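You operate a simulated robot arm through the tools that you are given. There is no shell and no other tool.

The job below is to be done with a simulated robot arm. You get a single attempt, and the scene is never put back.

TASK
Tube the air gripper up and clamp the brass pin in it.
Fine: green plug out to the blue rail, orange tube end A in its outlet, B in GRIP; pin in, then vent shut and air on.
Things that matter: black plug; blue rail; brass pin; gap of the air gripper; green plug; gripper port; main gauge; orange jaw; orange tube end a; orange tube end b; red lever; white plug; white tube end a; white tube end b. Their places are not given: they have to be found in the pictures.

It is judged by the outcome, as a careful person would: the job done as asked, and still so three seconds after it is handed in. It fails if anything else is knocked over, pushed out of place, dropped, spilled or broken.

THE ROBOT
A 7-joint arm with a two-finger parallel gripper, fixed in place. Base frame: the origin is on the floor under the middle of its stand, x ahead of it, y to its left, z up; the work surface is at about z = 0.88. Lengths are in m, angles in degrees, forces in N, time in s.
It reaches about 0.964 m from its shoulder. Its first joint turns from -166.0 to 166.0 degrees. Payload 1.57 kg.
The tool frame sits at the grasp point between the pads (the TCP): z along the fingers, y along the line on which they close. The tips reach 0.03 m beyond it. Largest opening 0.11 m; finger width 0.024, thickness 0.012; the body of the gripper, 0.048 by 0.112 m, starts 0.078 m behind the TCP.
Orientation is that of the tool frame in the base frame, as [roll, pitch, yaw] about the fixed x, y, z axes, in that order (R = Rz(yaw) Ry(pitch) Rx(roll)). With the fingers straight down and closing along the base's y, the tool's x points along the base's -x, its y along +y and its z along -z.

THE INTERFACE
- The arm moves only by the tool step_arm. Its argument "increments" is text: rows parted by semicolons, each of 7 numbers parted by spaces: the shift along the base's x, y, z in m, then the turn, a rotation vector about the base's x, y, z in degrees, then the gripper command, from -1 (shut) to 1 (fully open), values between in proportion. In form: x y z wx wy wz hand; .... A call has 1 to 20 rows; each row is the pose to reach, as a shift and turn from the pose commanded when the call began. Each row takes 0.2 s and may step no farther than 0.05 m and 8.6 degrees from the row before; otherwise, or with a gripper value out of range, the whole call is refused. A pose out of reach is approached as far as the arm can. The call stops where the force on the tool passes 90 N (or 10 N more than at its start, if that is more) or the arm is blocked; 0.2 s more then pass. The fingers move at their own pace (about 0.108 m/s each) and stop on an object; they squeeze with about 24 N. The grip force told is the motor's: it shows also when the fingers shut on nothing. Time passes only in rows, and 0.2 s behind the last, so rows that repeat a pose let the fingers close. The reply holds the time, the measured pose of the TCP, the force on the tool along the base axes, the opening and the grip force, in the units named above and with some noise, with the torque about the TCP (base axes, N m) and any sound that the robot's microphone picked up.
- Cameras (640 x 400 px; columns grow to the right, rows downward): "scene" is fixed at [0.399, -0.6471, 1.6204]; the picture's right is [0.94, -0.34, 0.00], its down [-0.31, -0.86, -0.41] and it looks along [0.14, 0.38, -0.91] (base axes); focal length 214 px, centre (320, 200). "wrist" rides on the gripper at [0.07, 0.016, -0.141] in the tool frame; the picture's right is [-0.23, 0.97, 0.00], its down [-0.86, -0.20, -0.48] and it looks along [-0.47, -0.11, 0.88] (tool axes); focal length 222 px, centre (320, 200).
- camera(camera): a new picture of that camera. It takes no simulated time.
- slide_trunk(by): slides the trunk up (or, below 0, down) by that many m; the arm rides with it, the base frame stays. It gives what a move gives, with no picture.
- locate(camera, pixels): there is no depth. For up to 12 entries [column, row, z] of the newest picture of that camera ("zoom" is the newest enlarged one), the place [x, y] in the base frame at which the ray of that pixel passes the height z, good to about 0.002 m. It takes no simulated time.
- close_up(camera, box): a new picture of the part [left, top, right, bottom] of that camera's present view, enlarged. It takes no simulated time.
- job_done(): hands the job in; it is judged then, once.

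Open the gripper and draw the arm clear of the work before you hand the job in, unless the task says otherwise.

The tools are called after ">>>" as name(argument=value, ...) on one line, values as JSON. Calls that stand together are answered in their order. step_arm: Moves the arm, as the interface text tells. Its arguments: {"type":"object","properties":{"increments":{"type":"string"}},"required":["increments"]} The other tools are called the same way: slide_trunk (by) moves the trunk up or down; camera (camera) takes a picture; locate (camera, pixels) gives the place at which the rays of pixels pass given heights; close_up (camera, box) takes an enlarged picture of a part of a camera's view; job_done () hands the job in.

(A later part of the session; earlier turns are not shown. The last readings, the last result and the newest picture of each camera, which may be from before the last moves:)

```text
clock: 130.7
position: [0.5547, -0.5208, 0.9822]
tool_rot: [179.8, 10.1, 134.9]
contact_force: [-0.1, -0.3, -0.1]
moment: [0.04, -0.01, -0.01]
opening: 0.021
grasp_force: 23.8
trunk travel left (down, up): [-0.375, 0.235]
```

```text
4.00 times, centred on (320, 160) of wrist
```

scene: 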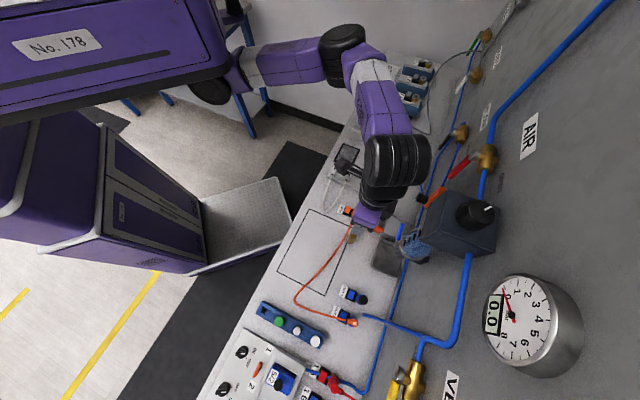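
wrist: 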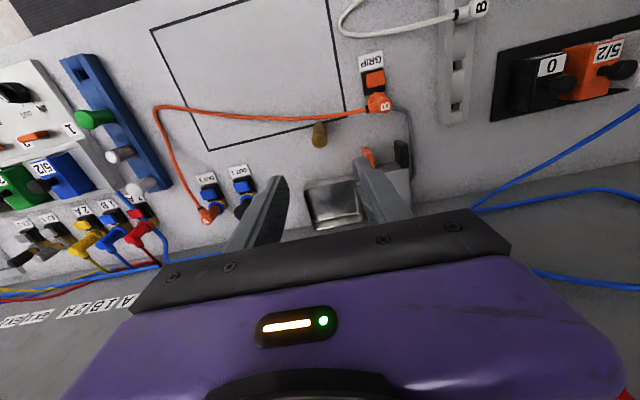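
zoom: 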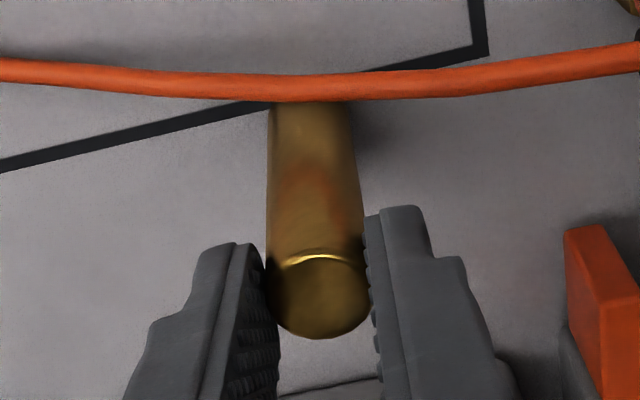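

Pin gripped at 0.021. I lift it about 9.5 cm and carry it over the gap, then look.

>>> step_arm(increments="0 0 0.01 0 0 0 -1; 0 0 0.04 0 0 0 -1; 0 0 0.08 0 0 0 -1; 0 0 0.095 0 0 0 -1; 0.03 0.006 0.095 0 0 0 -1; 0.06 0.012 0.095 0 0 0 -1; 0.09 0.017 0.095 0 0 0 -1; 0.107 0.02 0.095 0 0 0 -1; 0.107 0.02 0.095 0 0 0 -1")

>>> camera(camera="wrist")

>>> close_up(camera="wrist", box=[240, 80, 400, 180])

>>> camera(camera="scene")

```text
clock: 132.7
position: [0.6634, -0.5009, 1.0762]
tool_rot: [179.8, 10.0, 134.9]
contact_force: [0.7, -0.1, -1.3]
moment: [0.0, 0.0, -0.01]
opening: 0.0208
grasp_force: 24.2
trunk travel left (down, up): [-0.375, 0.235]
```

```text
taken
```

wrist: 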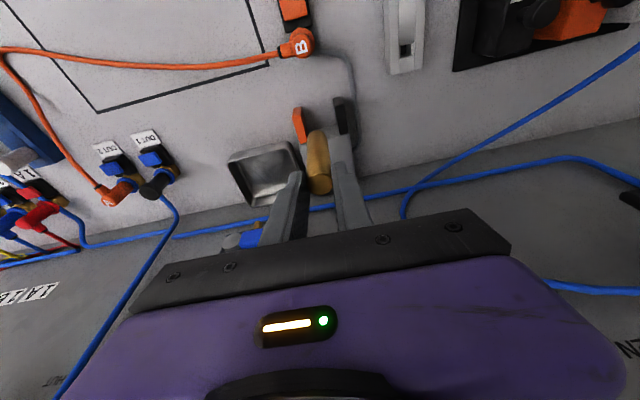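

```text
4.00 times, centred on (320, 130) of wrist
```

zoom: 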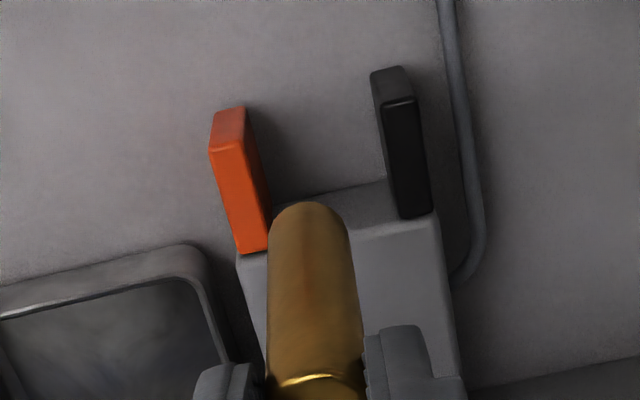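

```text
taken
```

scene: 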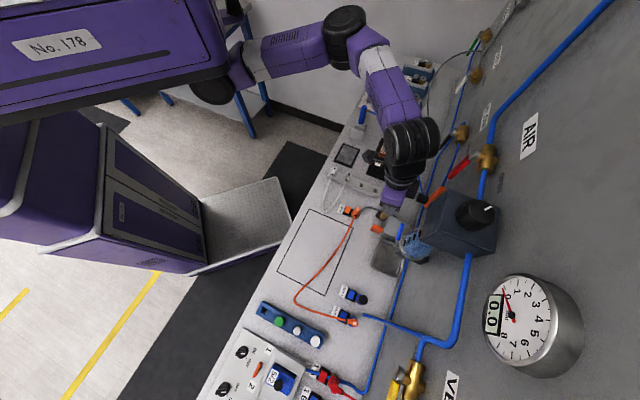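

The jaws and pin bottom are both visible; comparing with the scene estimate, the jaw tops are near z≈0.925 and the pin is about 6 mm to -v and 2 mm short. I shift (0.0053,0.0029) and lower until the pin bottom is just above the jaws.

>>> step_arm(increments="0.0053 0.0029 0 0 0 0 -1; 0.0053 0.0029 -0.02 0 0 0 -1; 0.0053 0.0029 -0.041 0 0 0 -1; 0.0053 0.0029 -0.041 0 0 0 -1")

>>> close_up(camera="wrist", box=[240, 80, 400, 180])

```text
clock: 133.7
position: [0.6689, -0.5001, 1.0347]
tool_rot: [179.8, 10.0, 134.9]
contact_force: [0.3, 0.5, -0.2]
moment: [0.02, 0.01, 0.01]
opening: 0.021
grasp_force: 24.3
trunk travel left (down, up): [-0.375, 0.235]
```

```text
4.00 times, centred on (320, 130) of wrist
```

zoom: 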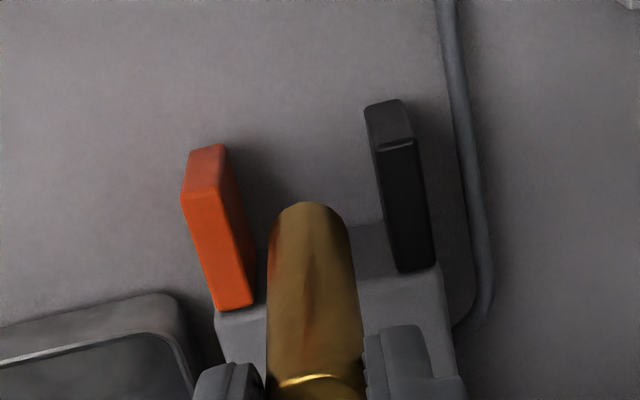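

The pin is centred between the jaws to within about 1 mm. I lower it straight down into the gap, slowly near the bench.

>>> step_arm(increments="0.0005 0 -0.015 0 0 0 -1; 0.0008 0 -0.03 0 0 0 -1; 0.0008 0 -0.042 0 0 0 -1; 0.0008 0 -0.046 0 0 0 -1; 0.0008 0 -0.046 0 0 0 -1")

>>> close_up(camera="wrist", box=[240, 80, 400, 180])

```text
clock: 134.9
position: [0.6687, -0.4981, 0.9896]
tool_rot: [179.8, 10.0, 134.8]
contact_force: [0.5, -0.9, -1.3]
moment: [0.03, -0.01, 0.02]
opening: 0.0208
grasp_force: 24.0
trunk travel left (down, up): [-0.375, 0.235]
```

```text
4.00 times, centred on (320, 130) of wrist
```

zoom: 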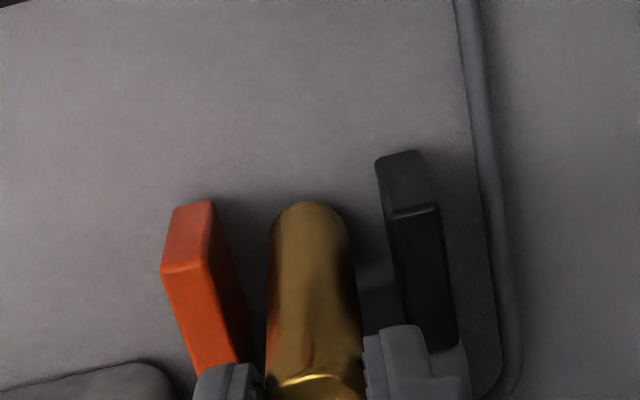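

The pin is down between the jaws with space both sides. I lower the last millimetres until it touches the bench.

>>> step_arm(increments="0 0 -0.003 0 0 0 -1; 0 0 -0.006 0 0 0 -1; 0 0 -0.007 0 0 0 -1; 0 0 -0.007 0 0 0 -1")

```text
clock: 135.9
position: [0.6701, -0.4987, 0.9813]
tool_rot: [179.7, 10.0, 135.0]
contact_force: [0.5, -0.1, -1.2]
moment: [0.0, 0.0, 0.0]
opening: 0.0208
grasp_force: 23.8
trunk travel left (down, up): [-0.375, 0.235]
```

No contact yet at z=0.9813. I continue in 1 mm steps.

>>> step_arm(increments="0 0 -0.001 0 0 0 -1; 0 0 -0.002 0 0 0 -1; 0 0 -0.003 0 0 0 -1; 0 0 -0.003 0 0 0 -1")

```text
clock: 136.9
position: [0.6693, -0.4997, 0.981]
tool_rot: [179.9, 10.2, 134.8]
contact_force: [-0.4, 5.0, 18.9]
moment: [0.31, 0.0, 0.02]
opening: 0.0209
grasp_force: 24.3
trunk travel left (down, up): [-0.375, 0.235]
```

18.9 N: the pin stands on the bench. I unload by 2 mm and open slowly, then check it.

>>> step_arm(increments="0 0 0.002 0 0 0 -1; 0 0 0.002 0 0 0 -0.55; 0 0 0.002 0 0 0 -0.45; 0 0 0.002 0 0 0 -0.4; 0 0 0.002 0 0 0 -0.4")

>>> close_up(camera="wrist", box=[240, 90, 400, 190])

```text
clock: 138.1
position: [0.67, -0.4989, 0.981]
tool_rot: [179.8, 10.0, 135.0]
contact_force: [0.0, 0.7, 0.0]
moment: [-0.04, 0.02, 0.01]
opening: 0.033
grasp_force: 0.0
trunk travel left (down, up): [-0.375, 0.235]
```

```text
4.00 times, centred on (320, 140) of wrist
```

zoom: 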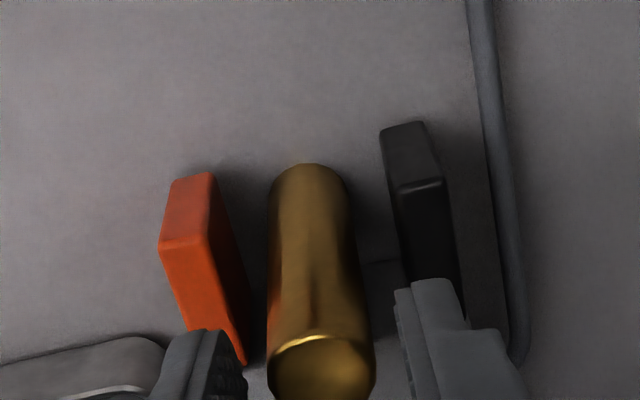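

The pin stands free in the gap. I raise the hand straight up and back from the wall.

>>> step_arm(increments="0 0 0.01 0 0 0 -0.3; 0 0 0.03 0 0 0 -0.3; 0 0 0.07 0 0 0 -0.3; -0.02 0.02 0.1 0 0 0 -0.3; -0.05 0.05 0.12 0 0 0 -0.3; -0.08 0.08 0.13 0 0 0 -0.3; -0.08 0.08 0.13 0 0 0 -0.3")

>>> close_up(camera="scene", box=[340, 190, 436, 250])

>>> camera(camera="wrist")

>>> camera(camera="scene")

```text
clock: 139.7
position: [0.5887, -0.4187, 1.1111]
tool_rot: [179.9, 9.9, 134.9]
contact_force: [0.9, 0.2, -0.2]
moment: [0.01, 0.01, 0.0]
opening: 0.0387
grasp_force: 0.1
trunk travel left (down, up): [-0.375, 0.235]
```

```text
6.67 times, centred on (388, 220) of scene
```

zoom: 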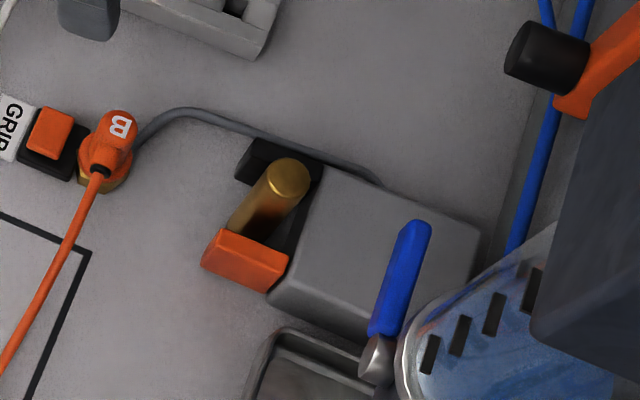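

```text
taken
```

wrist: 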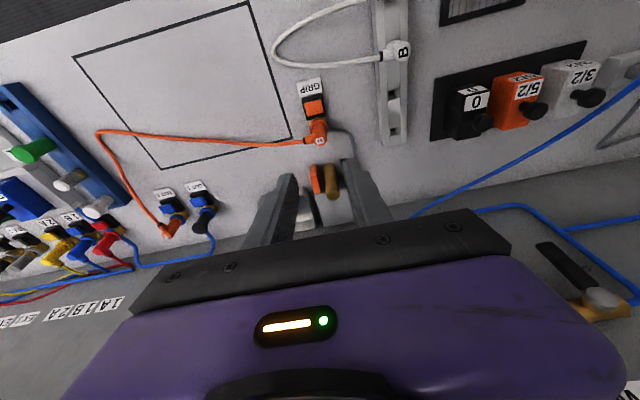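

```text
taken
```

scene: 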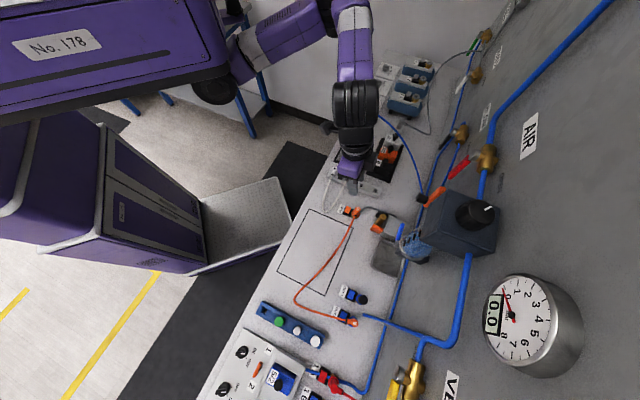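

The pin stands in the gap between orange and black jaws. Now for the valves: I back off and tilt the hand to 60° so that the wrist camera looks horizontally at the wall, to see VENT and AIR levers properly.

>>> step_arm(increments="-0.0134 -0.0109 0.034 -5.05 -5.05 0 -0.6; -0.0268 -0.0218 0.068 -10.1 -10.1 0 -1; -0.0402 -0.0327 0.102 -15.15 -15.15 0 -1; -0.0536 -0.0436 0.136 -20.2 -20.2 0 -1; -0.067 -0.0545 0.17 -25.25 -25.25 0 -1; -0.0804 -0.0654 0.204 -30.3 -30.3 0 -1; -0.094 -0.076 0.239 -35.35 -35.35 0 -1; -0.094 -0.076 0.239 -35.35 -35.35 0 -1")

>>> camera(camera="wrist")

>>> camera(camera="scene")

```text
clock: 141.5
position: [0.5027, -0.4944, 1.3403]
tool_rot: [-177.8, 58.1, 137.2]
contact_force: [-0.7, -0.1, -0.5]
moment: [-0.01, -0.05, -0.04]
opening: 0.0002
grasp_force: 21.7
trunk travel left (down, up): [-0.375, 0.235]
```

```text
taken
```

wrist: 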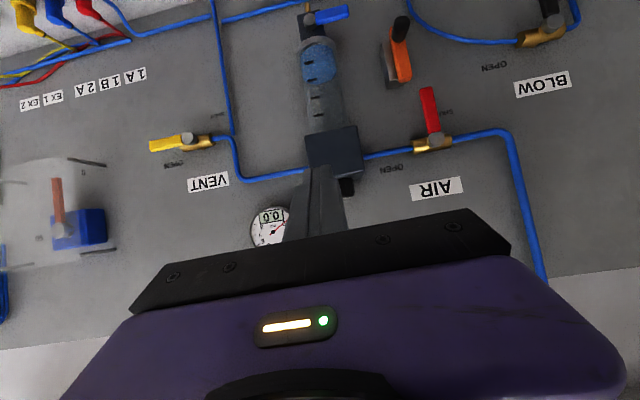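

```text
taken
```

scene: 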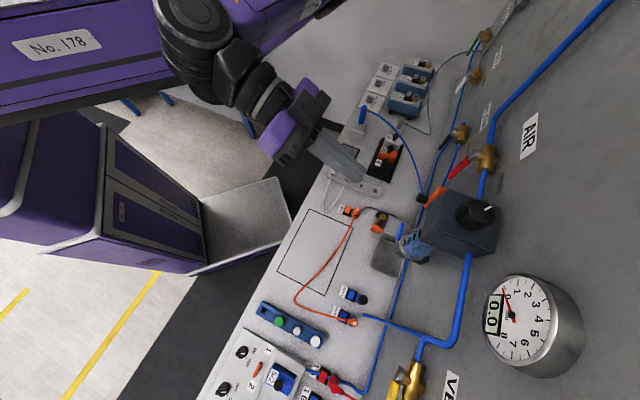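

The wall is clear now (picture is upside-down): VENT's yellow lever lies along the pipe at its OPEN mark, AIR's red lever hangs down at SHUT. I zoom in on both.

>>> close_up(camera="wrist", box=[130, 95, 258, 175])

>>> close_up(camera="wrist", box=[360, 70, 520, 200])

>>> close_up(camera="wrist", box=[230, 180, 320, 250])

```text
5.00 times, centred on (194, 135) of wrist
```

zoom: 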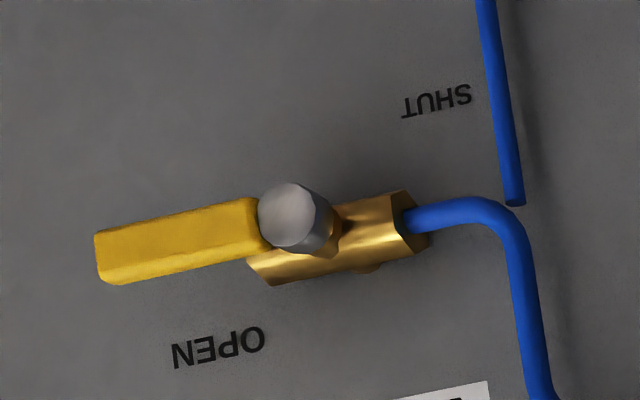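

```text
3.08 times, centred on (440, 135) of wrist
```

zoom: 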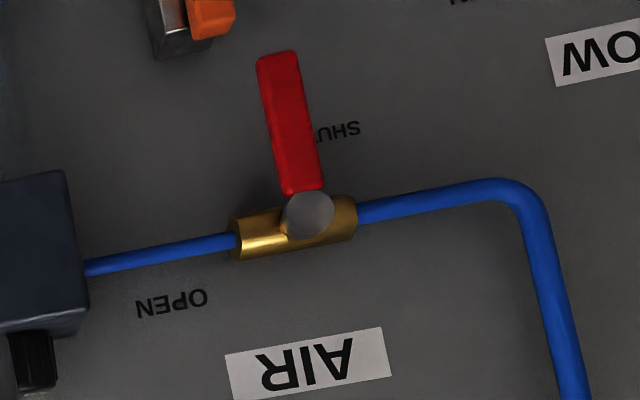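

```text
5.71 times, centred on (275, 215) of wrist
```

zoom: 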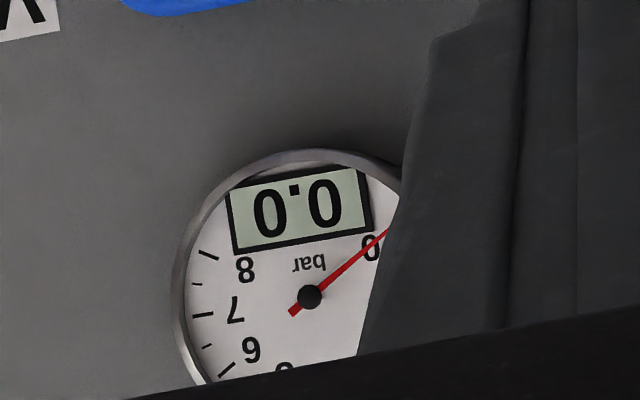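

Both levers and their OPEN/SHUT marks are clear: VENT must swing from -v to pointing down, AIR from pointing down to -v. I get rays for the pivots and lever ends from this view.

>>> camera(camera="wrist")

>>> locate(camera="wrist", pixels=[[436.7, 139.2, 1.28], [436.7, 139.2, 1.22], [426.3, 87.9, 1.22], [426.3, 87.9, 1.15], [188.4, 138.2, 1.28], [188.4, 138.2, 1.22], [150, 147, 1.28], [150, 147, 1.22]])

>>> locate(camera="scene", pixels=[[475.5, 155, 1.28], [475.5, 155, 1.22], [450, 178.5, 1.22], [450, 178.5, 1.15], [400, 375, 1.25], [400, 375, 1.18]])

>>> close_up(camera="scene", box=[436, 130, 500, 190])

>>> close_up(camera="scene", box=[370, 335, 450, 400])

```text
taken
```

wrist: 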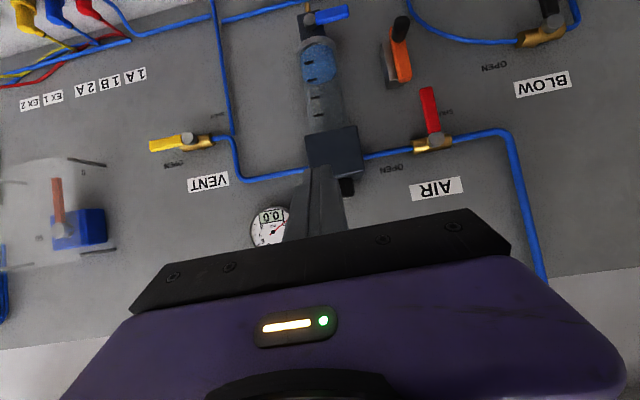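

```text
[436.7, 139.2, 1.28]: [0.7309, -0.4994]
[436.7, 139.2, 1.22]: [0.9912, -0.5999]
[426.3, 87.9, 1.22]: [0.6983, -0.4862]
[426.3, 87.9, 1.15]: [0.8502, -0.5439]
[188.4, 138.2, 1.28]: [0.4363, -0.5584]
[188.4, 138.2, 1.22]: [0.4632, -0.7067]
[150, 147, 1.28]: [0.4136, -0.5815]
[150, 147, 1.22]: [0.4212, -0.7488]
```

```text
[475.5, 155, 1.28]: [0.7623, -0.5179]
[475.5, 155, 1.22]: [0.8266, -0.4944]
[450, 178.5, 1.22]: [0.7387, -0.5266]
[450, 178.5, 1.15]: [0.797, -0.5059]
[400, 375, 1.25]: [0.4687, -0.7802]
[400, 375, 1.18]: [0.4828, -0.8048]
```

```text
6.67 times, centred on (468, 160) of scene
```

zoom: 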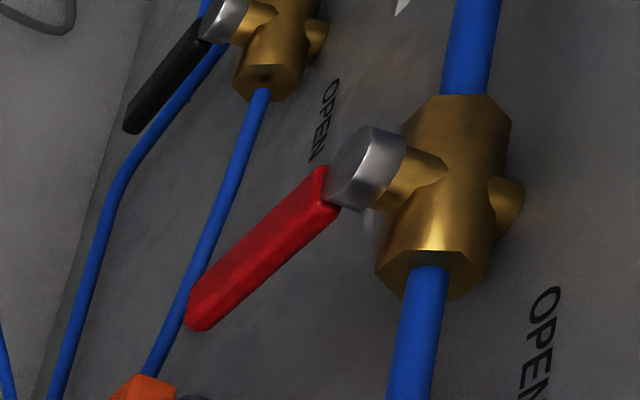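

```text
6.15 times, centred on (410, 368) of scene
```

zoom: 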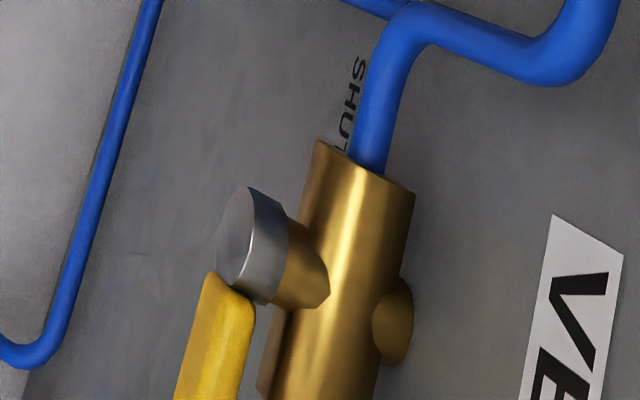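

Triangulated: AIR pivot near (0.773,-0.515,1.270) with its lever hanging to z≈1.19; VENT pivot near (0.480,-0.803,1.181) with lever tip near (0.426,-0.855). I bring the hand horizontal toward the wall, fingers shut, to a spot in front of and above the VENT lever's end.

>>> step_arm(increments="-0.016 -0.034 -0.01 -2.65 -2.65 0 -1; -0.032 -0.068 -0.02 -5.3 -5.3 0 -1; -0.049 -0.102 -0.035 -7.95 -7.95 0 -1; -0.065 -0.136 -0.05 -10.6 -10.6 0 -1; -0.081 -0.17 -0.07 -13.25 -13.25 0 -1; -0.098 -0.204 -0.09 -15.9 -15.9 0 -1; -0.114 -0.238 -0.11 -18.55 -18.55 0 -1; -0.13 -0.2715 -0.13 -21.2 -21.2 0 -1; -0.13 -0.2715 -0.13 -21.2 -21.2 0 -1")

>>> camera(camera="wrist")

>>> camera(camera="scene")

```text
clock: 143.5
position: [0.3658, -0.7669, 1.2217]
tool_rot: [30.6, 90.0, -14.3]
contact_force: [-0.5, 0.9, -0.3]
moment: [0.0, -0.02, -0.03]
opening: 0.0
grasp_force: 20.5
trunk travel left (down, up): [-0.375, 0.235]
```

```text
taken
```

wrist: 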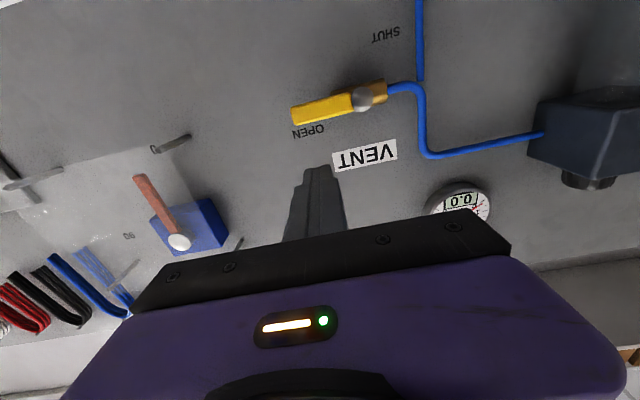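

```text
taken
```

scene: 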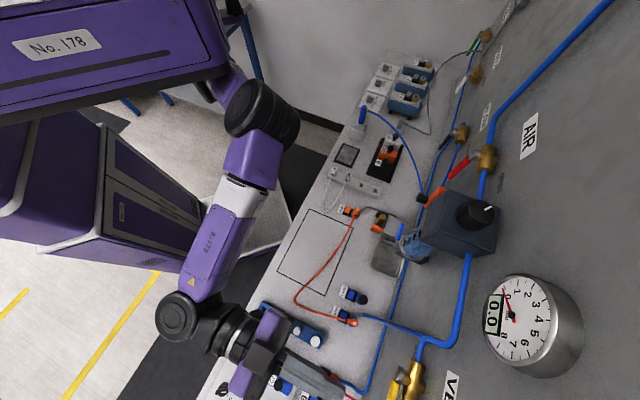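

The hand is horizontal at (0.366,-0.767,1.222), in front of and above the VENT lever (nut at wrist (363,98), lever tip (293,113)). I advance the closed fingertips toward the wall above the lever's outer part.

>>> step_arm(increments="0.02 -0.02 0 0 0 0 -1; 0.04 -0.04 0 0 0 0 -1; 0.06 -0.06 0 0 0 0 -1; 0.06 -0.06 0 0 0 0 -1")

>>> camera(camera="wrist")

>>> close_up(camera="scene", box=[350, 330, 462, 400])

```text
clock: 144.5
position: [0.4256, -0.8269, 1.2197]
tool_rot: [111.0, 89.8, 66.0]
contact_force: [-0.8, -0.1, -0.3]
moment: [0.01, -0.01, 0.03]
opening: 0.0
grasp_force: 20.7
trunk travel left (down, up): [-0.375, 0.235]
```

```text
taken
```

wrist: 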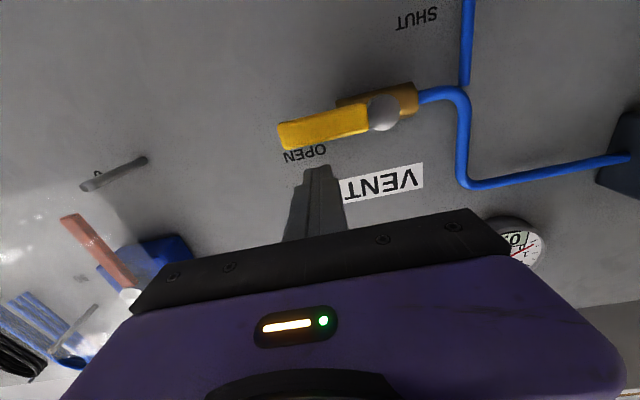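

```text
5.71 times, centred on (406, 365) of scene
```

zoom: 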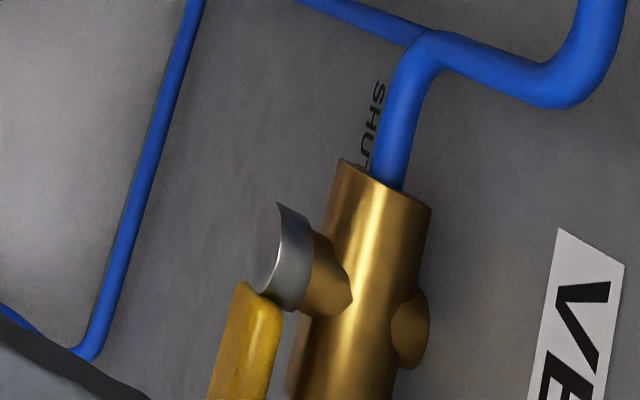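

The fingertips are about 2 cm above the yellow lever, in its plane. I sweep them down along the lever's arc, first about a third of the turn, watching the force.

>>> step_arm(increments="0 0 -0.0187 0 0 0 -1; -0.003 -0.003 -0.0334 0 0 0 -1; -0.0029 -0.0029 -0.0486 0 0 0 -1; -0.0029 -0.0029 -0.0486 0 0 0 -1")

>>> camera(camera="wrist")

```text
clock: 145.5
position: [0.4215, -0.8285, 1.1713]
tool_rot: [117.9, 89.8, 73.1]
contact_force: [0.2, -0.4, 0.0]
moment: [-0.02, -0.01, -0.01]
opening: 0.0
grasp_force: 21.7
trunk travel left (down, up): [-0.375, 0.235]
```

```text
taken
```

wrist: 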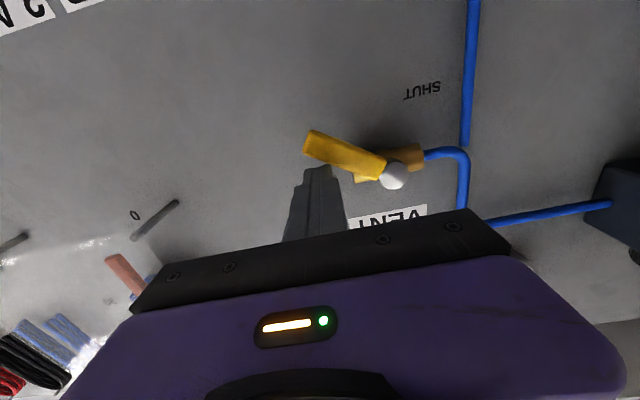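

The lever is turning with almost no force (tip now at wrist (310,140)). I continue the arc to its SHUT end.

>>> step_arm(increments="0.0028 0.0028 -0.0147 0 0 0 -1; 0.0083 0.0083 -0.0279 0 0 0 -1; 0.0159 0.0159 -0.0386 0 0 0 -1; 0.0253 0.0253 -0.0461 0 0 0 -1; 0.0287 0.0287 -0.0478 0 0 0 -1; 0.0287 0.0287 -0.0478 0 0 0 -1")

>>> camera(camera="wrist")

>>> close_up(camera="wrist", box=[290, 70, 490, 195])

```text
clock: 146.9
position: [0.4484, -0.8015, 1.1246]
tool_rot: [110.0, 89.9, 64.9]
contact_force: [-6.5, -14.0, 4.1]
moment: [0.11, -0.09, -0.35]
opening: 0.0001
grasp_force: 21.3
trunk travel left (down, up): [-0.375, 0.235]
```

```text
taken
```

wrist: 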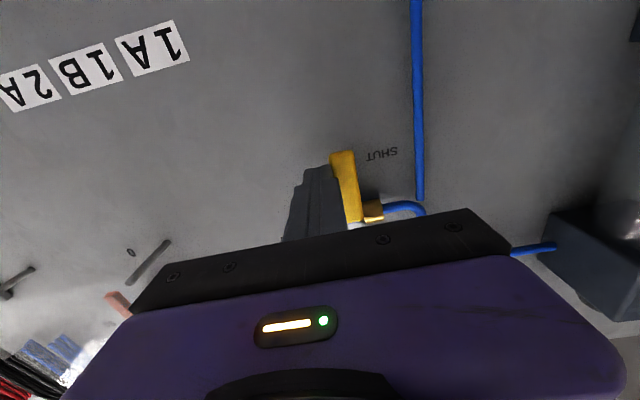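

```text
3.20 times, centred on (390, 132) of wrist
```

zoom: 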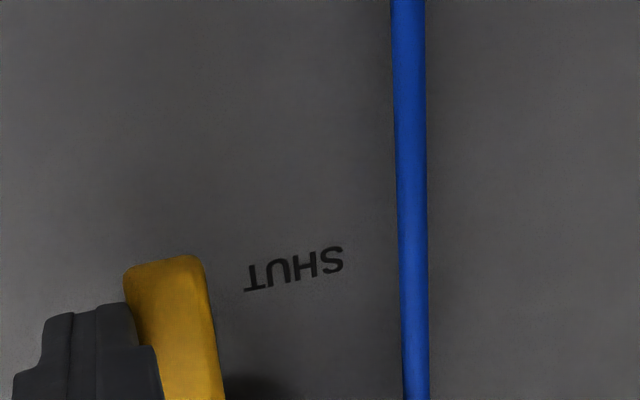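

The yellow lever now points straight down by SHUT and pushes back with 14 N at its stop. I move the fingers off it (-v) and back from the wall.

>>> step_arm(increments="-0.012 -0.012 0 0 0 0 -1; -0.02 -0.02 0 0 0 0 -1; -0.05 0.01 0.01 0 0 0 -1; -0.08 0.04 0.03 0 0 0 -1; -0.1 0.06 0.06 0 0 0 -1; -0.1 0.06 0.06 0 0 0 -1")

>>> camera(camera="wrist")

>>> close_up(camera="scene", box=[360, 330, 440, 400])

```text
clock: 148.3
position: [0.3497, -0.74, 1.1827]
tool_rot: [112.5, 89.8, 67.7]
contact_force: [0.1, -0.4, 0.7]
moment: [0.05, 0.02, 0.03]
opening: 0.0
grasp_force: 21.2
trunk travel left (down, up): [-0.375, 0.235]
```

```text
taken
```

wrist: 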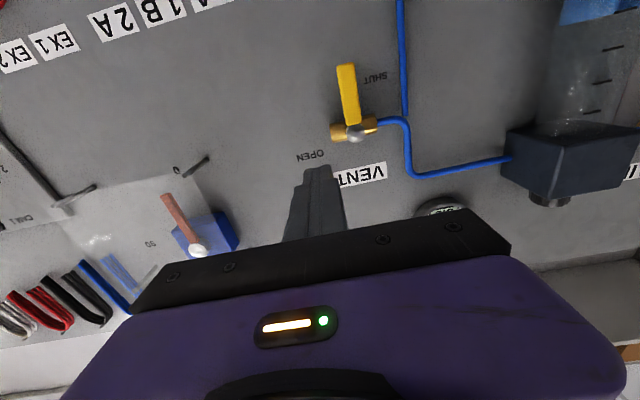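

```text
5.71 times, centred on (400, 365) of scene
```

zoom: 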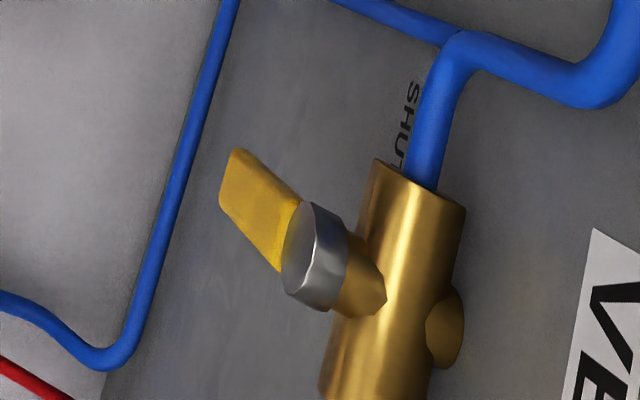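

VENT is shut (lever square to the body, at SHUT). Next I move along in front of the wall to the AIR valve, staying 20+ cm back from it.

>>> step_arm(increments="0.015 0.035 0.013 0 0 0 -1; 0.03 0.07 0.027 0 0 0 -1; 0.045 0.105 0.04 0 0 0 -1; 0.06 0.14 0.054 0 0 0 -1; 0.0746 0.1743 0.067 0 0 0 -1; 0.1036 0.2033 0.063 0 0 0 -1; 0.1326 0.2323 0.058 0 0 0 -1; 0.1616 0.2613 0.053 0 0 0 -1; 0.1906 0.2903 0.048 0 0 0 -1; 0.2196 0.3193 0.043 0 0 0 -1; 0.2486 0.3483 0.038 0 0 0 -1; 0.2776 0.3773 0.035 0 0 0 -1; 0.3058 0.4055 0.0327 0 0 0 -1; 0.3058 0.4055 0.0327 0 0 0 -1")

>>> camera(camera="wrist")

>>> camera(camera="scene")

```text
clock: 151.3
position: [0.5971, -0.4284, 1.2147]
tool_rot: [-142.7, 87.8, 172.3]
contact_force: [0.5, -0.3, 0.2]
moment: [0.0, 0.0, -0.02]
opening: 0.0
grasp_force: 21.2
out of reach, approached as far as the arm can: row 10, 11, 12, 13, 14
trunk travel left (down, up): [-0.375, 0.235]
```

```text
taken
```

wrist: 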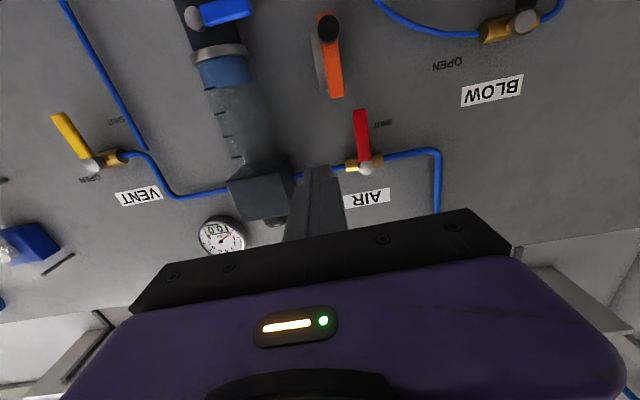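

```text
taken
```

scene: 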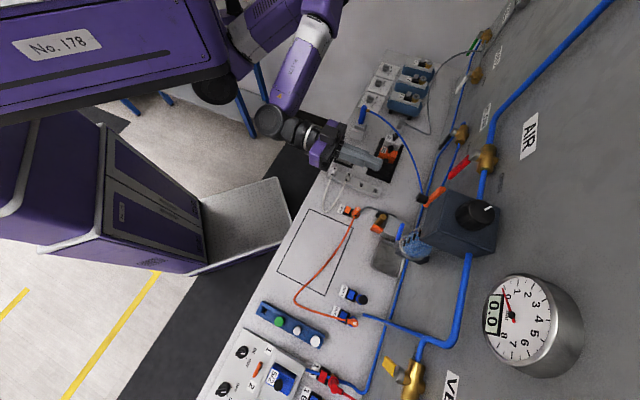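

The retreat spot was too folded for the arm; it stopped at (0.597,-0.428,1.215). Closer to the wall is reachable, so I move 8 cm toward the wall and see where it settles.

>>> step_arm(increments="0.019 -0.019 0 0 0 0 -1; 0.038 -0.038 0 0 0 0 -1; 0.0566 -0.0566 0 0 0 0 -1; 0.0566 -0.0566 0 0 0 0 -1")

>>> camera(camera="wrist")

```text
clock: 152.3
position: [0.6407, -0.462, 1.2229]
tool_rot: [-152.2, 87.3, 163.5]
contact_force: [-0.2, -0.2, -0.8]
moment: [-0.02, -0.03, 0.03]
opening: 0.0
grasp_force: 21.4
out of reach, approached as far as the arm can: row 2, 3, 4
trunk travel left (down, up): [-0.375, 0.235]
```

```text
taken
```

wrist: 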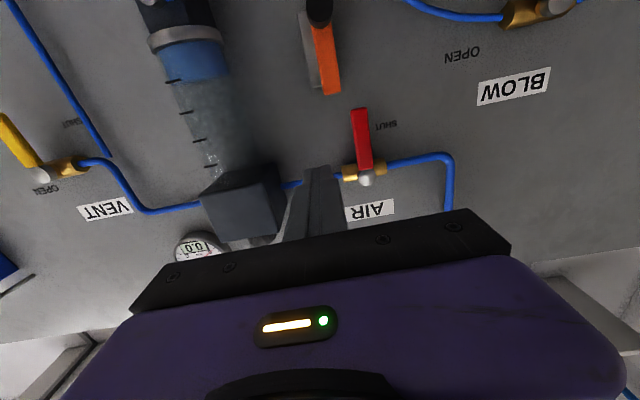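

Still limited in this fully horizontal posture. I reduce the tilt to about 45° (fingers slanting down at the wall), which suits the arm better here, and see where it settles.

>>> step_arm(increments="0 0 0 5.3 5.3 0 -1; 0 0 0 10.6 10.6 0 -1; 0 0 0 15.9 15.9 0 -1; 0 0 0 21.2 21.2 0 -1; 0 0 0 26.5 26.5 0 -1; 0 0 0 31.8 31.8 0 -1; 0 0 0 31.8 31.8 0 -1")

>>> camera(camera="wrist")

>>> camera(camera="scene")

```text
clock: 153.9
position: [0.6429, -0.4608, 1.2277]
tool_rot: [-177.8, 43.5, 136.7]
contact_force: [-0.5, -0.3, -0.1]
moment: [-0.02, -0.01, -0.04]
opening: 0.0001
grasp_force: 21.6
trunk travel left (down, up): [-0.375, 0.235]
```

```text
taken
```

wrist: 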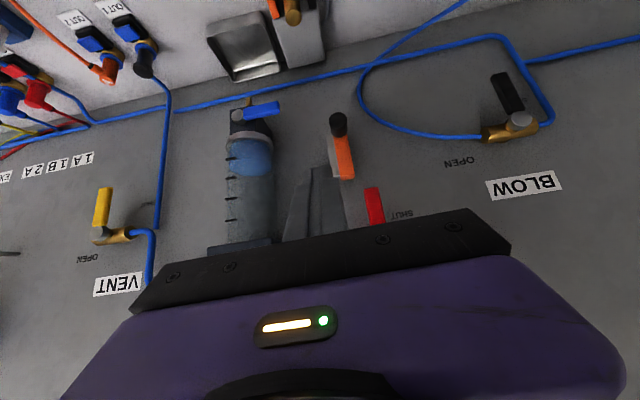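

```text
taken
```

scene: 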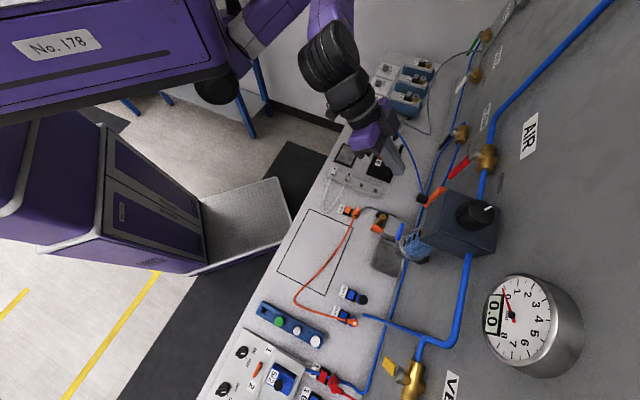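

The arm is happy at about 45° tilt. I move to the +v side of the red lever, still back from the wall, and then look.

>>> step_arm(increments="0.029 0.0197 0.002 0 0 0 -1; 0.058 0.0394 0.004 0 0 0 -1; 0.0874 0.0591 0.0054 0 0 0 -1; 0.0874 0.0591 0.0054 0 0 0 -1")

>>> camera(camera="wrist")

>>> close_up(camera="scene", box=[400, 110, 528, 190])

```text
clock: 154.9
position: [0.7264, -0.4011, 1.2441]
tool_rot: [179.8, 45.1, 135.0]
contact_force: [-0.2, 0.6, 0.2]
moment: [0.01, 0.02, -0.01]
opening: 0.0003
grasp_force: 21.1
trunk travel left (down, up): [-0.375, 0.235]
```

```text
taken
```

wrist: 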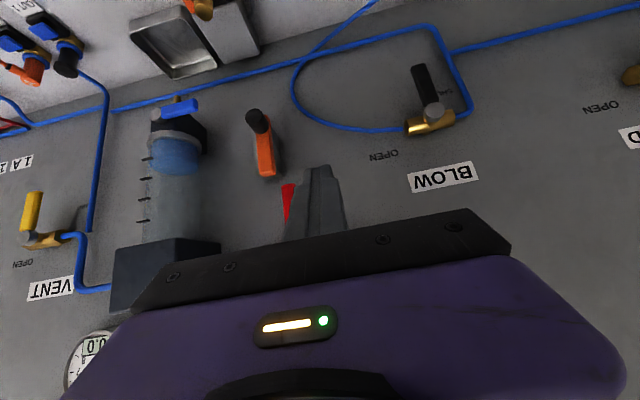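

```text
5.00 times, centred on (464, 150) of scene
```

zoom: 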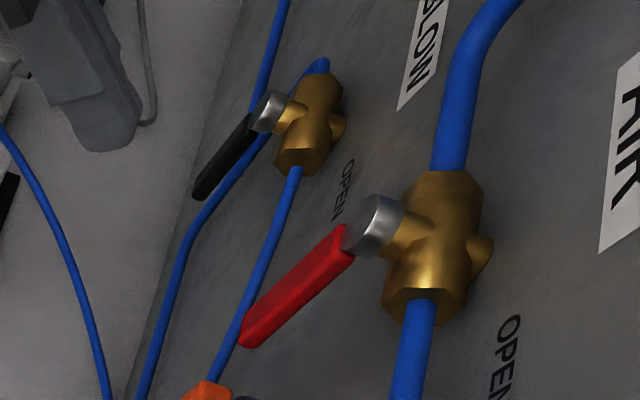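

Orientation is clean now; the red lever's tip is just left (-v) of the fingertips at wrist (288,200). I advance toward the wall beside the lever.

>>> step_arm(increments="0.023 -0.023 -0.004 0 0 0 -1; 0.046 -0.046 -0.008 0 0 0 -1; 0.0672 -0.0672 -0.011 0 0 0 -1; 0.0672 -0.0672 -0.011 0 0 0 -1")

>>> camera(camera="wrist")

>>> close_up(camera="scene", box=[400, 110, 528, 190])

```text
clock: 155.9
position: [0.7947, -0.4696, 1.2322]
tool_rot: [179.7, 45.0, 134.8]
contact_force: [0.3, 0.2, 0.0]
moment: [-0.01, -0.01, 0.0]
opening: 0.0
grasp_force: 21.9
trunk travel left (down, up): [-0.375, 0.235]
```

```text
taken
```

wrist: 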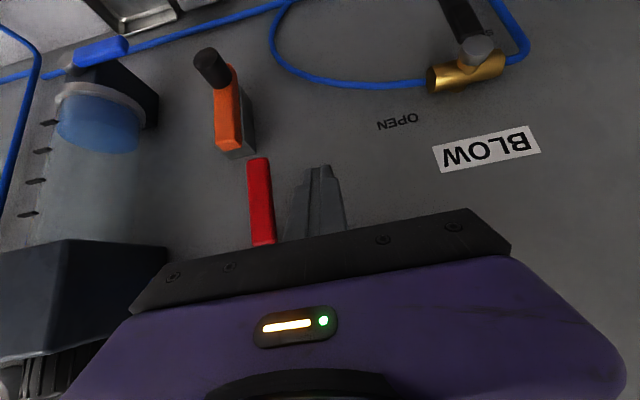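

```text
5.00 times, centred on (464, 150) of scene
```

zoom: 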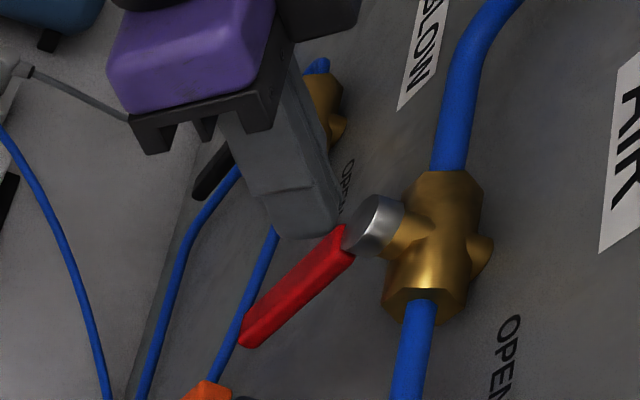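

The fingertips are beside the red lever on its +v side, at mid-length. I sweep along its arc toward -v, first half of the turn.

>>> step_arm(increments="-0.0199 -0.0199 0.0009 0 0 0 -1; -0.0269 -0.0269 -0.0036 0 0 0 -1; -0.0352 -0.0352 -0.006 0 0 0 -1; -0.0448 -0.0448 -0.0049 0 0 0 -1; -0.0448 -0.0448 -0.0049 0 0 0 -1")

>>> camera(camera="wrist")

>>> close_up(camera="scene", box=[400, 110, 528, 190])

```text
clock: 157.1
position: [0.7501, -0.5148, 1.2271]
tool_rot: [179.7, 44.9, 134.8]
contact_force: [-0.1, -0.2, -0.4]
moment: [-0.01, 0.0, 0.0]
opening: 0.0
grasp_force: 21.4
trunk travel left (down, up): [-0.375, 0.235]
```

```text
taken
```

wrist: 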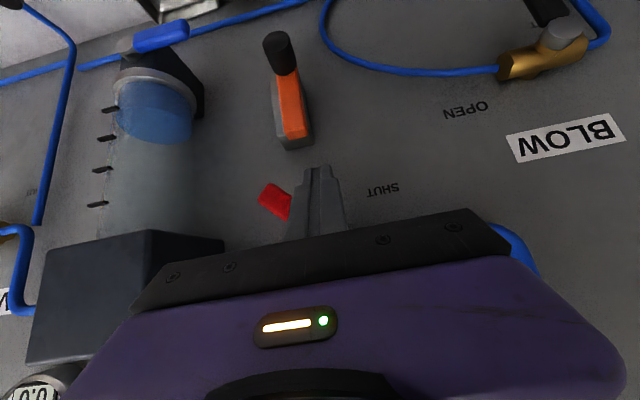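

```text
5.00 times, centred on (464, 150) of scene
```

zoom: 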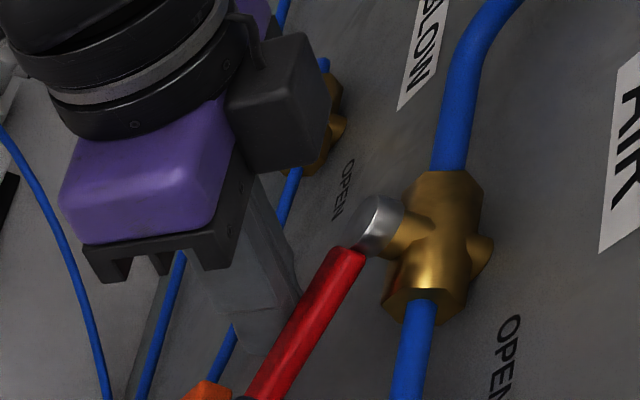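

The lever is swinging (tip now at wrist (275,200)) with no notable force. I continue the arc, ending under the lever and lifting it to OPEN.

>>> step_arm(increments="-0.0049 -0.0049 0.0025 0 0 0 -1; -0.0098 -0.0098 0.0057 0 0 0 -1; -0.0142 -0.0142 0.011 0 0 0 -1; -0.0186 -0.0186 0.0168 0 0 0 -1; -0.0217 -0.0217 0.0235 0 0 0 -1; -0.0247 -0.0247 0.0305 0 0 0 -1; -0.0247 -0.0247 0.0305 0 0 0 -1")

>>> camera(camera="wrist")

>>> camera(camera="scene")

>>> close_up(camera="scene", box=[400, 110, 528, 190])

```text
clock: 158.7
position: [0.7286, -0.5379, 1.2476]
tool_rot: [-179.0, 44.1, 135.9]
contact_force: [0.1, 0.8, 0.3]
moment: [0.01, 0.0, -0.01]
opening: 0.0001
grasp_force: 21.3
trunk travel left (down, up): [-0.375, 0.235]
```

```text
taken
```

wrist: 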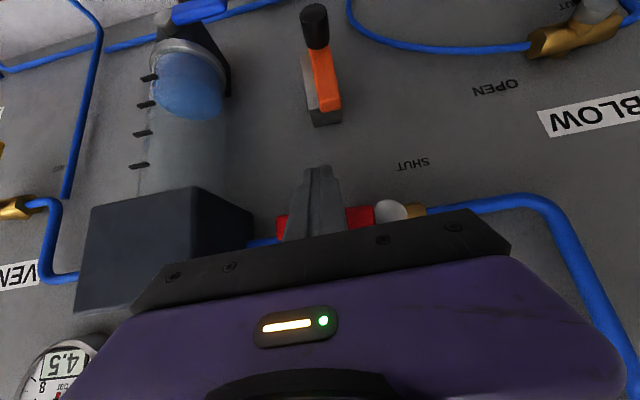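

```text
taken
```

scene: 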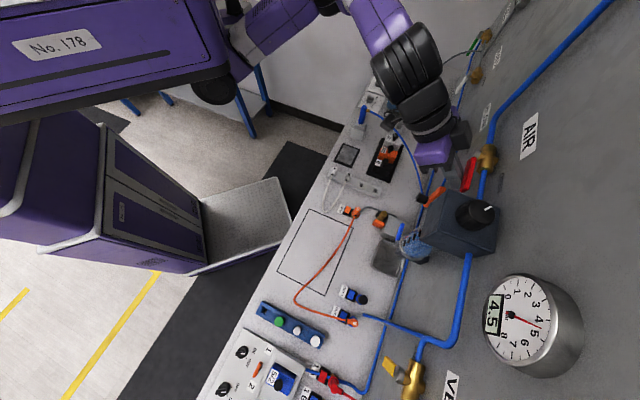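

```text
5.00 times, centred on (464, 150) of scene
```

zoom: 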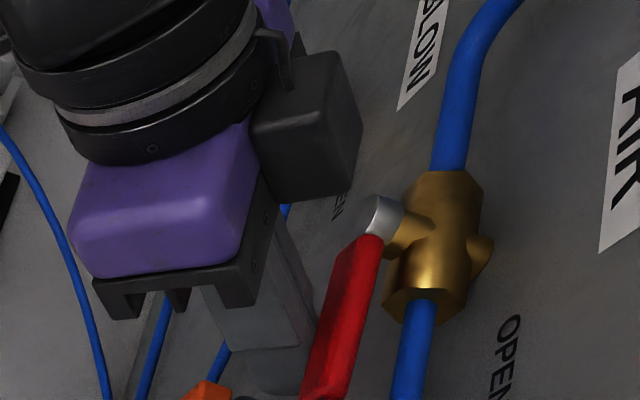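

The main gauge now reads 4.5 bar and the red lever lies nearly along the pipe at OPEN. I nudge it a little more upward to make sure it is at its stop.

>>> step_arm(increments="-0.001 -0.001 0.003 0 0 0 -1; -0.0015 -0.0015 0.007 0 0 0 -1; -0.0015 -0.0015 0.007 0 0 0 -1")

>>> camera(camera="wrist")

>>> close_up(camera="scene", box=[400, 110, 528, 190])

```text
clock: 159.5
position: [0.7252, -0.5401, 1.2501]
tool_rot: [-178.8, 43.6, 135.7]
contact_force: [0.0, 0.4, 0.7]
moment: [0.0, -0.01, -0.03]
opening: 0.0
grasp_force: 20.9
trunk travel left (down, up): [-0.375, 0.235]
```

```text
taken
```

wrist: 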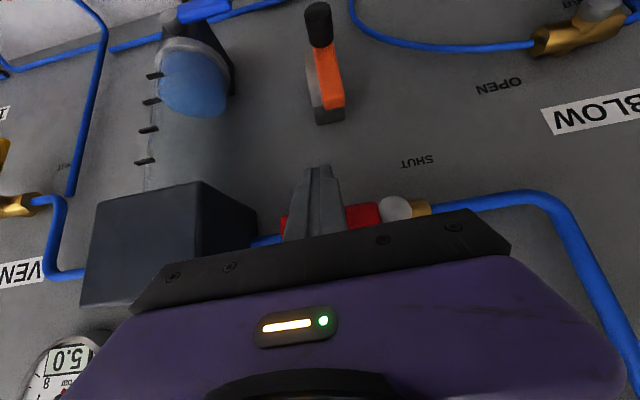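

```text
5.00 times, centred on (464, 150) of scene
```

zoom: 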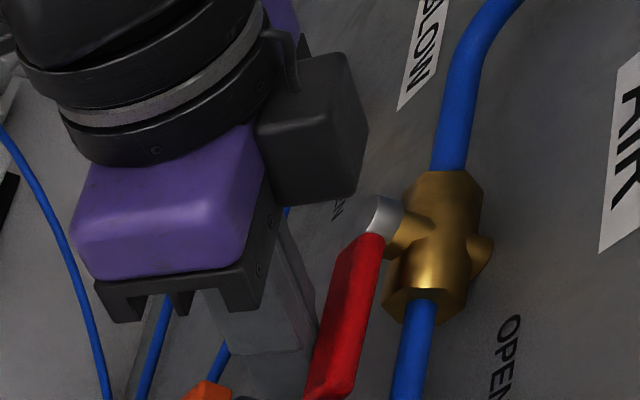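

The gauge has risen to 5.0 bar; by my rays the lever is within about 4° of fully open. The arm is near a joint limit here, so I lift the last bit with the trunk (8 mm).

>>> slide_trunk(by=0.008)

>>> camera(camera="wrist")

>>> close_up(camera="scene", box=[400, 110, 528, 190])

```text
clock: 160.1
position: [0.7237, -0.5392, 1.2549]
tool_rot: [-179.0, 43.2, 135.6]
contact_force: [-13.1, 12.2, -27.4]
moment: [0.06, 0.17, -0.11]
opening: 0.0
grasp_force: 21.8
trunk travel left (down, up): [-0.383, 0.227]
```

```text
taken
```

wrist: 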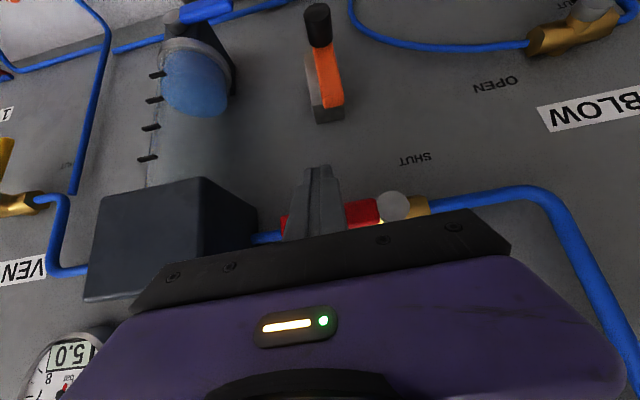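

```text
5.00 times, centred on (464, 150) of scene
```

zoom: 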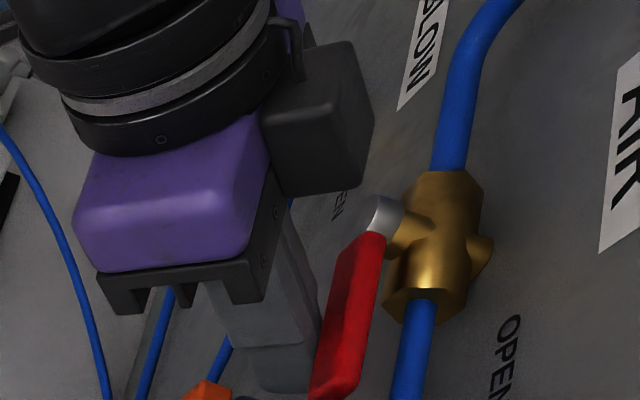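

At its stop now (27 N), gauge steady at 5.0 bar. I lower the fingers off the lever and back away from the wall.

>>> step_arm(increments="0 0 -0.012 0 0 0 -1; 0 0 -0.022 0 0 0 -1; -0.02 0.02 -0.022 0 0 0 -1; -0.045 0.045 -0.015 0 0 0 -1; -0.07 0.07 0 0 0 0 -1; -0.07 0.07 0 0 0 0 -1")

>>> camera(camera="wrist")

>>> camera(camera="scene")

>>> close_up(camera="scene", box=[340, 190, 436, 250])

```text
clock: 161.5
position: [0.6553, -0.4708, 1.2575]
tool_rot: [-178.3, 43.2, 136.1]
contact_force: [1.0, -0.4, -0.7]
moment: [0.0, -0.01, 0.01]
opening: 0.0001
grasp_force: 21.4
trunk travel left (down, up): [-0.383, 0.227]
```

```text
taken
```

wrist: 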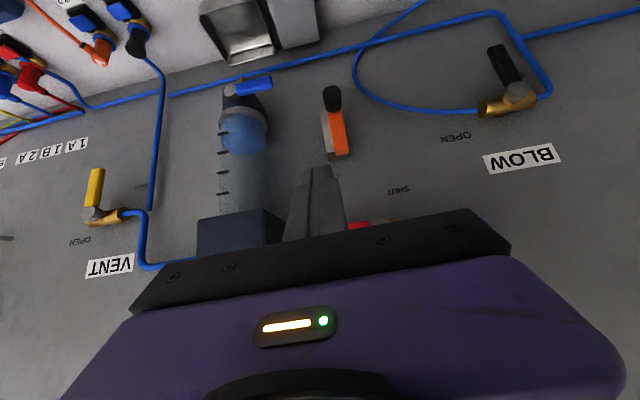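

```text
taken
```

scene: 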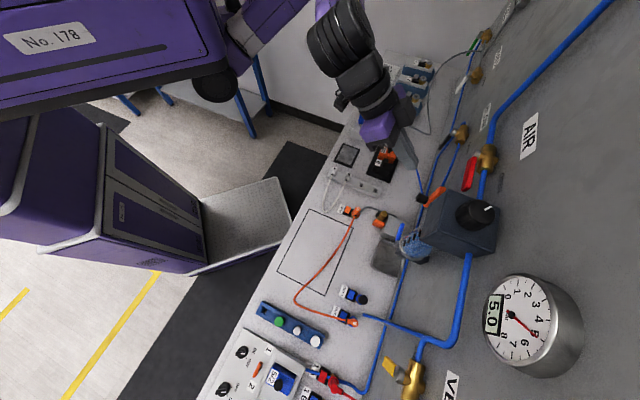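

```text
6.67 times, centred on (388, 220) of scene
```

zoom: 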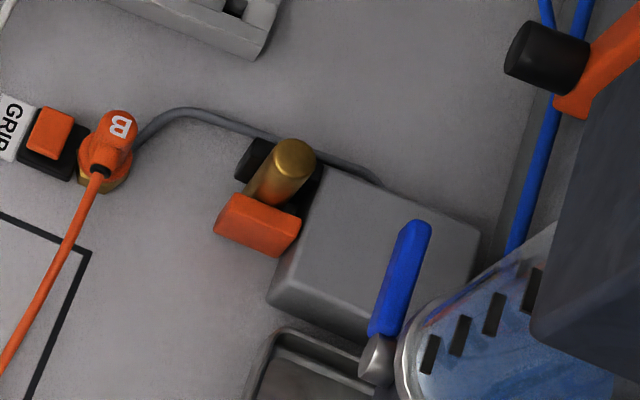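

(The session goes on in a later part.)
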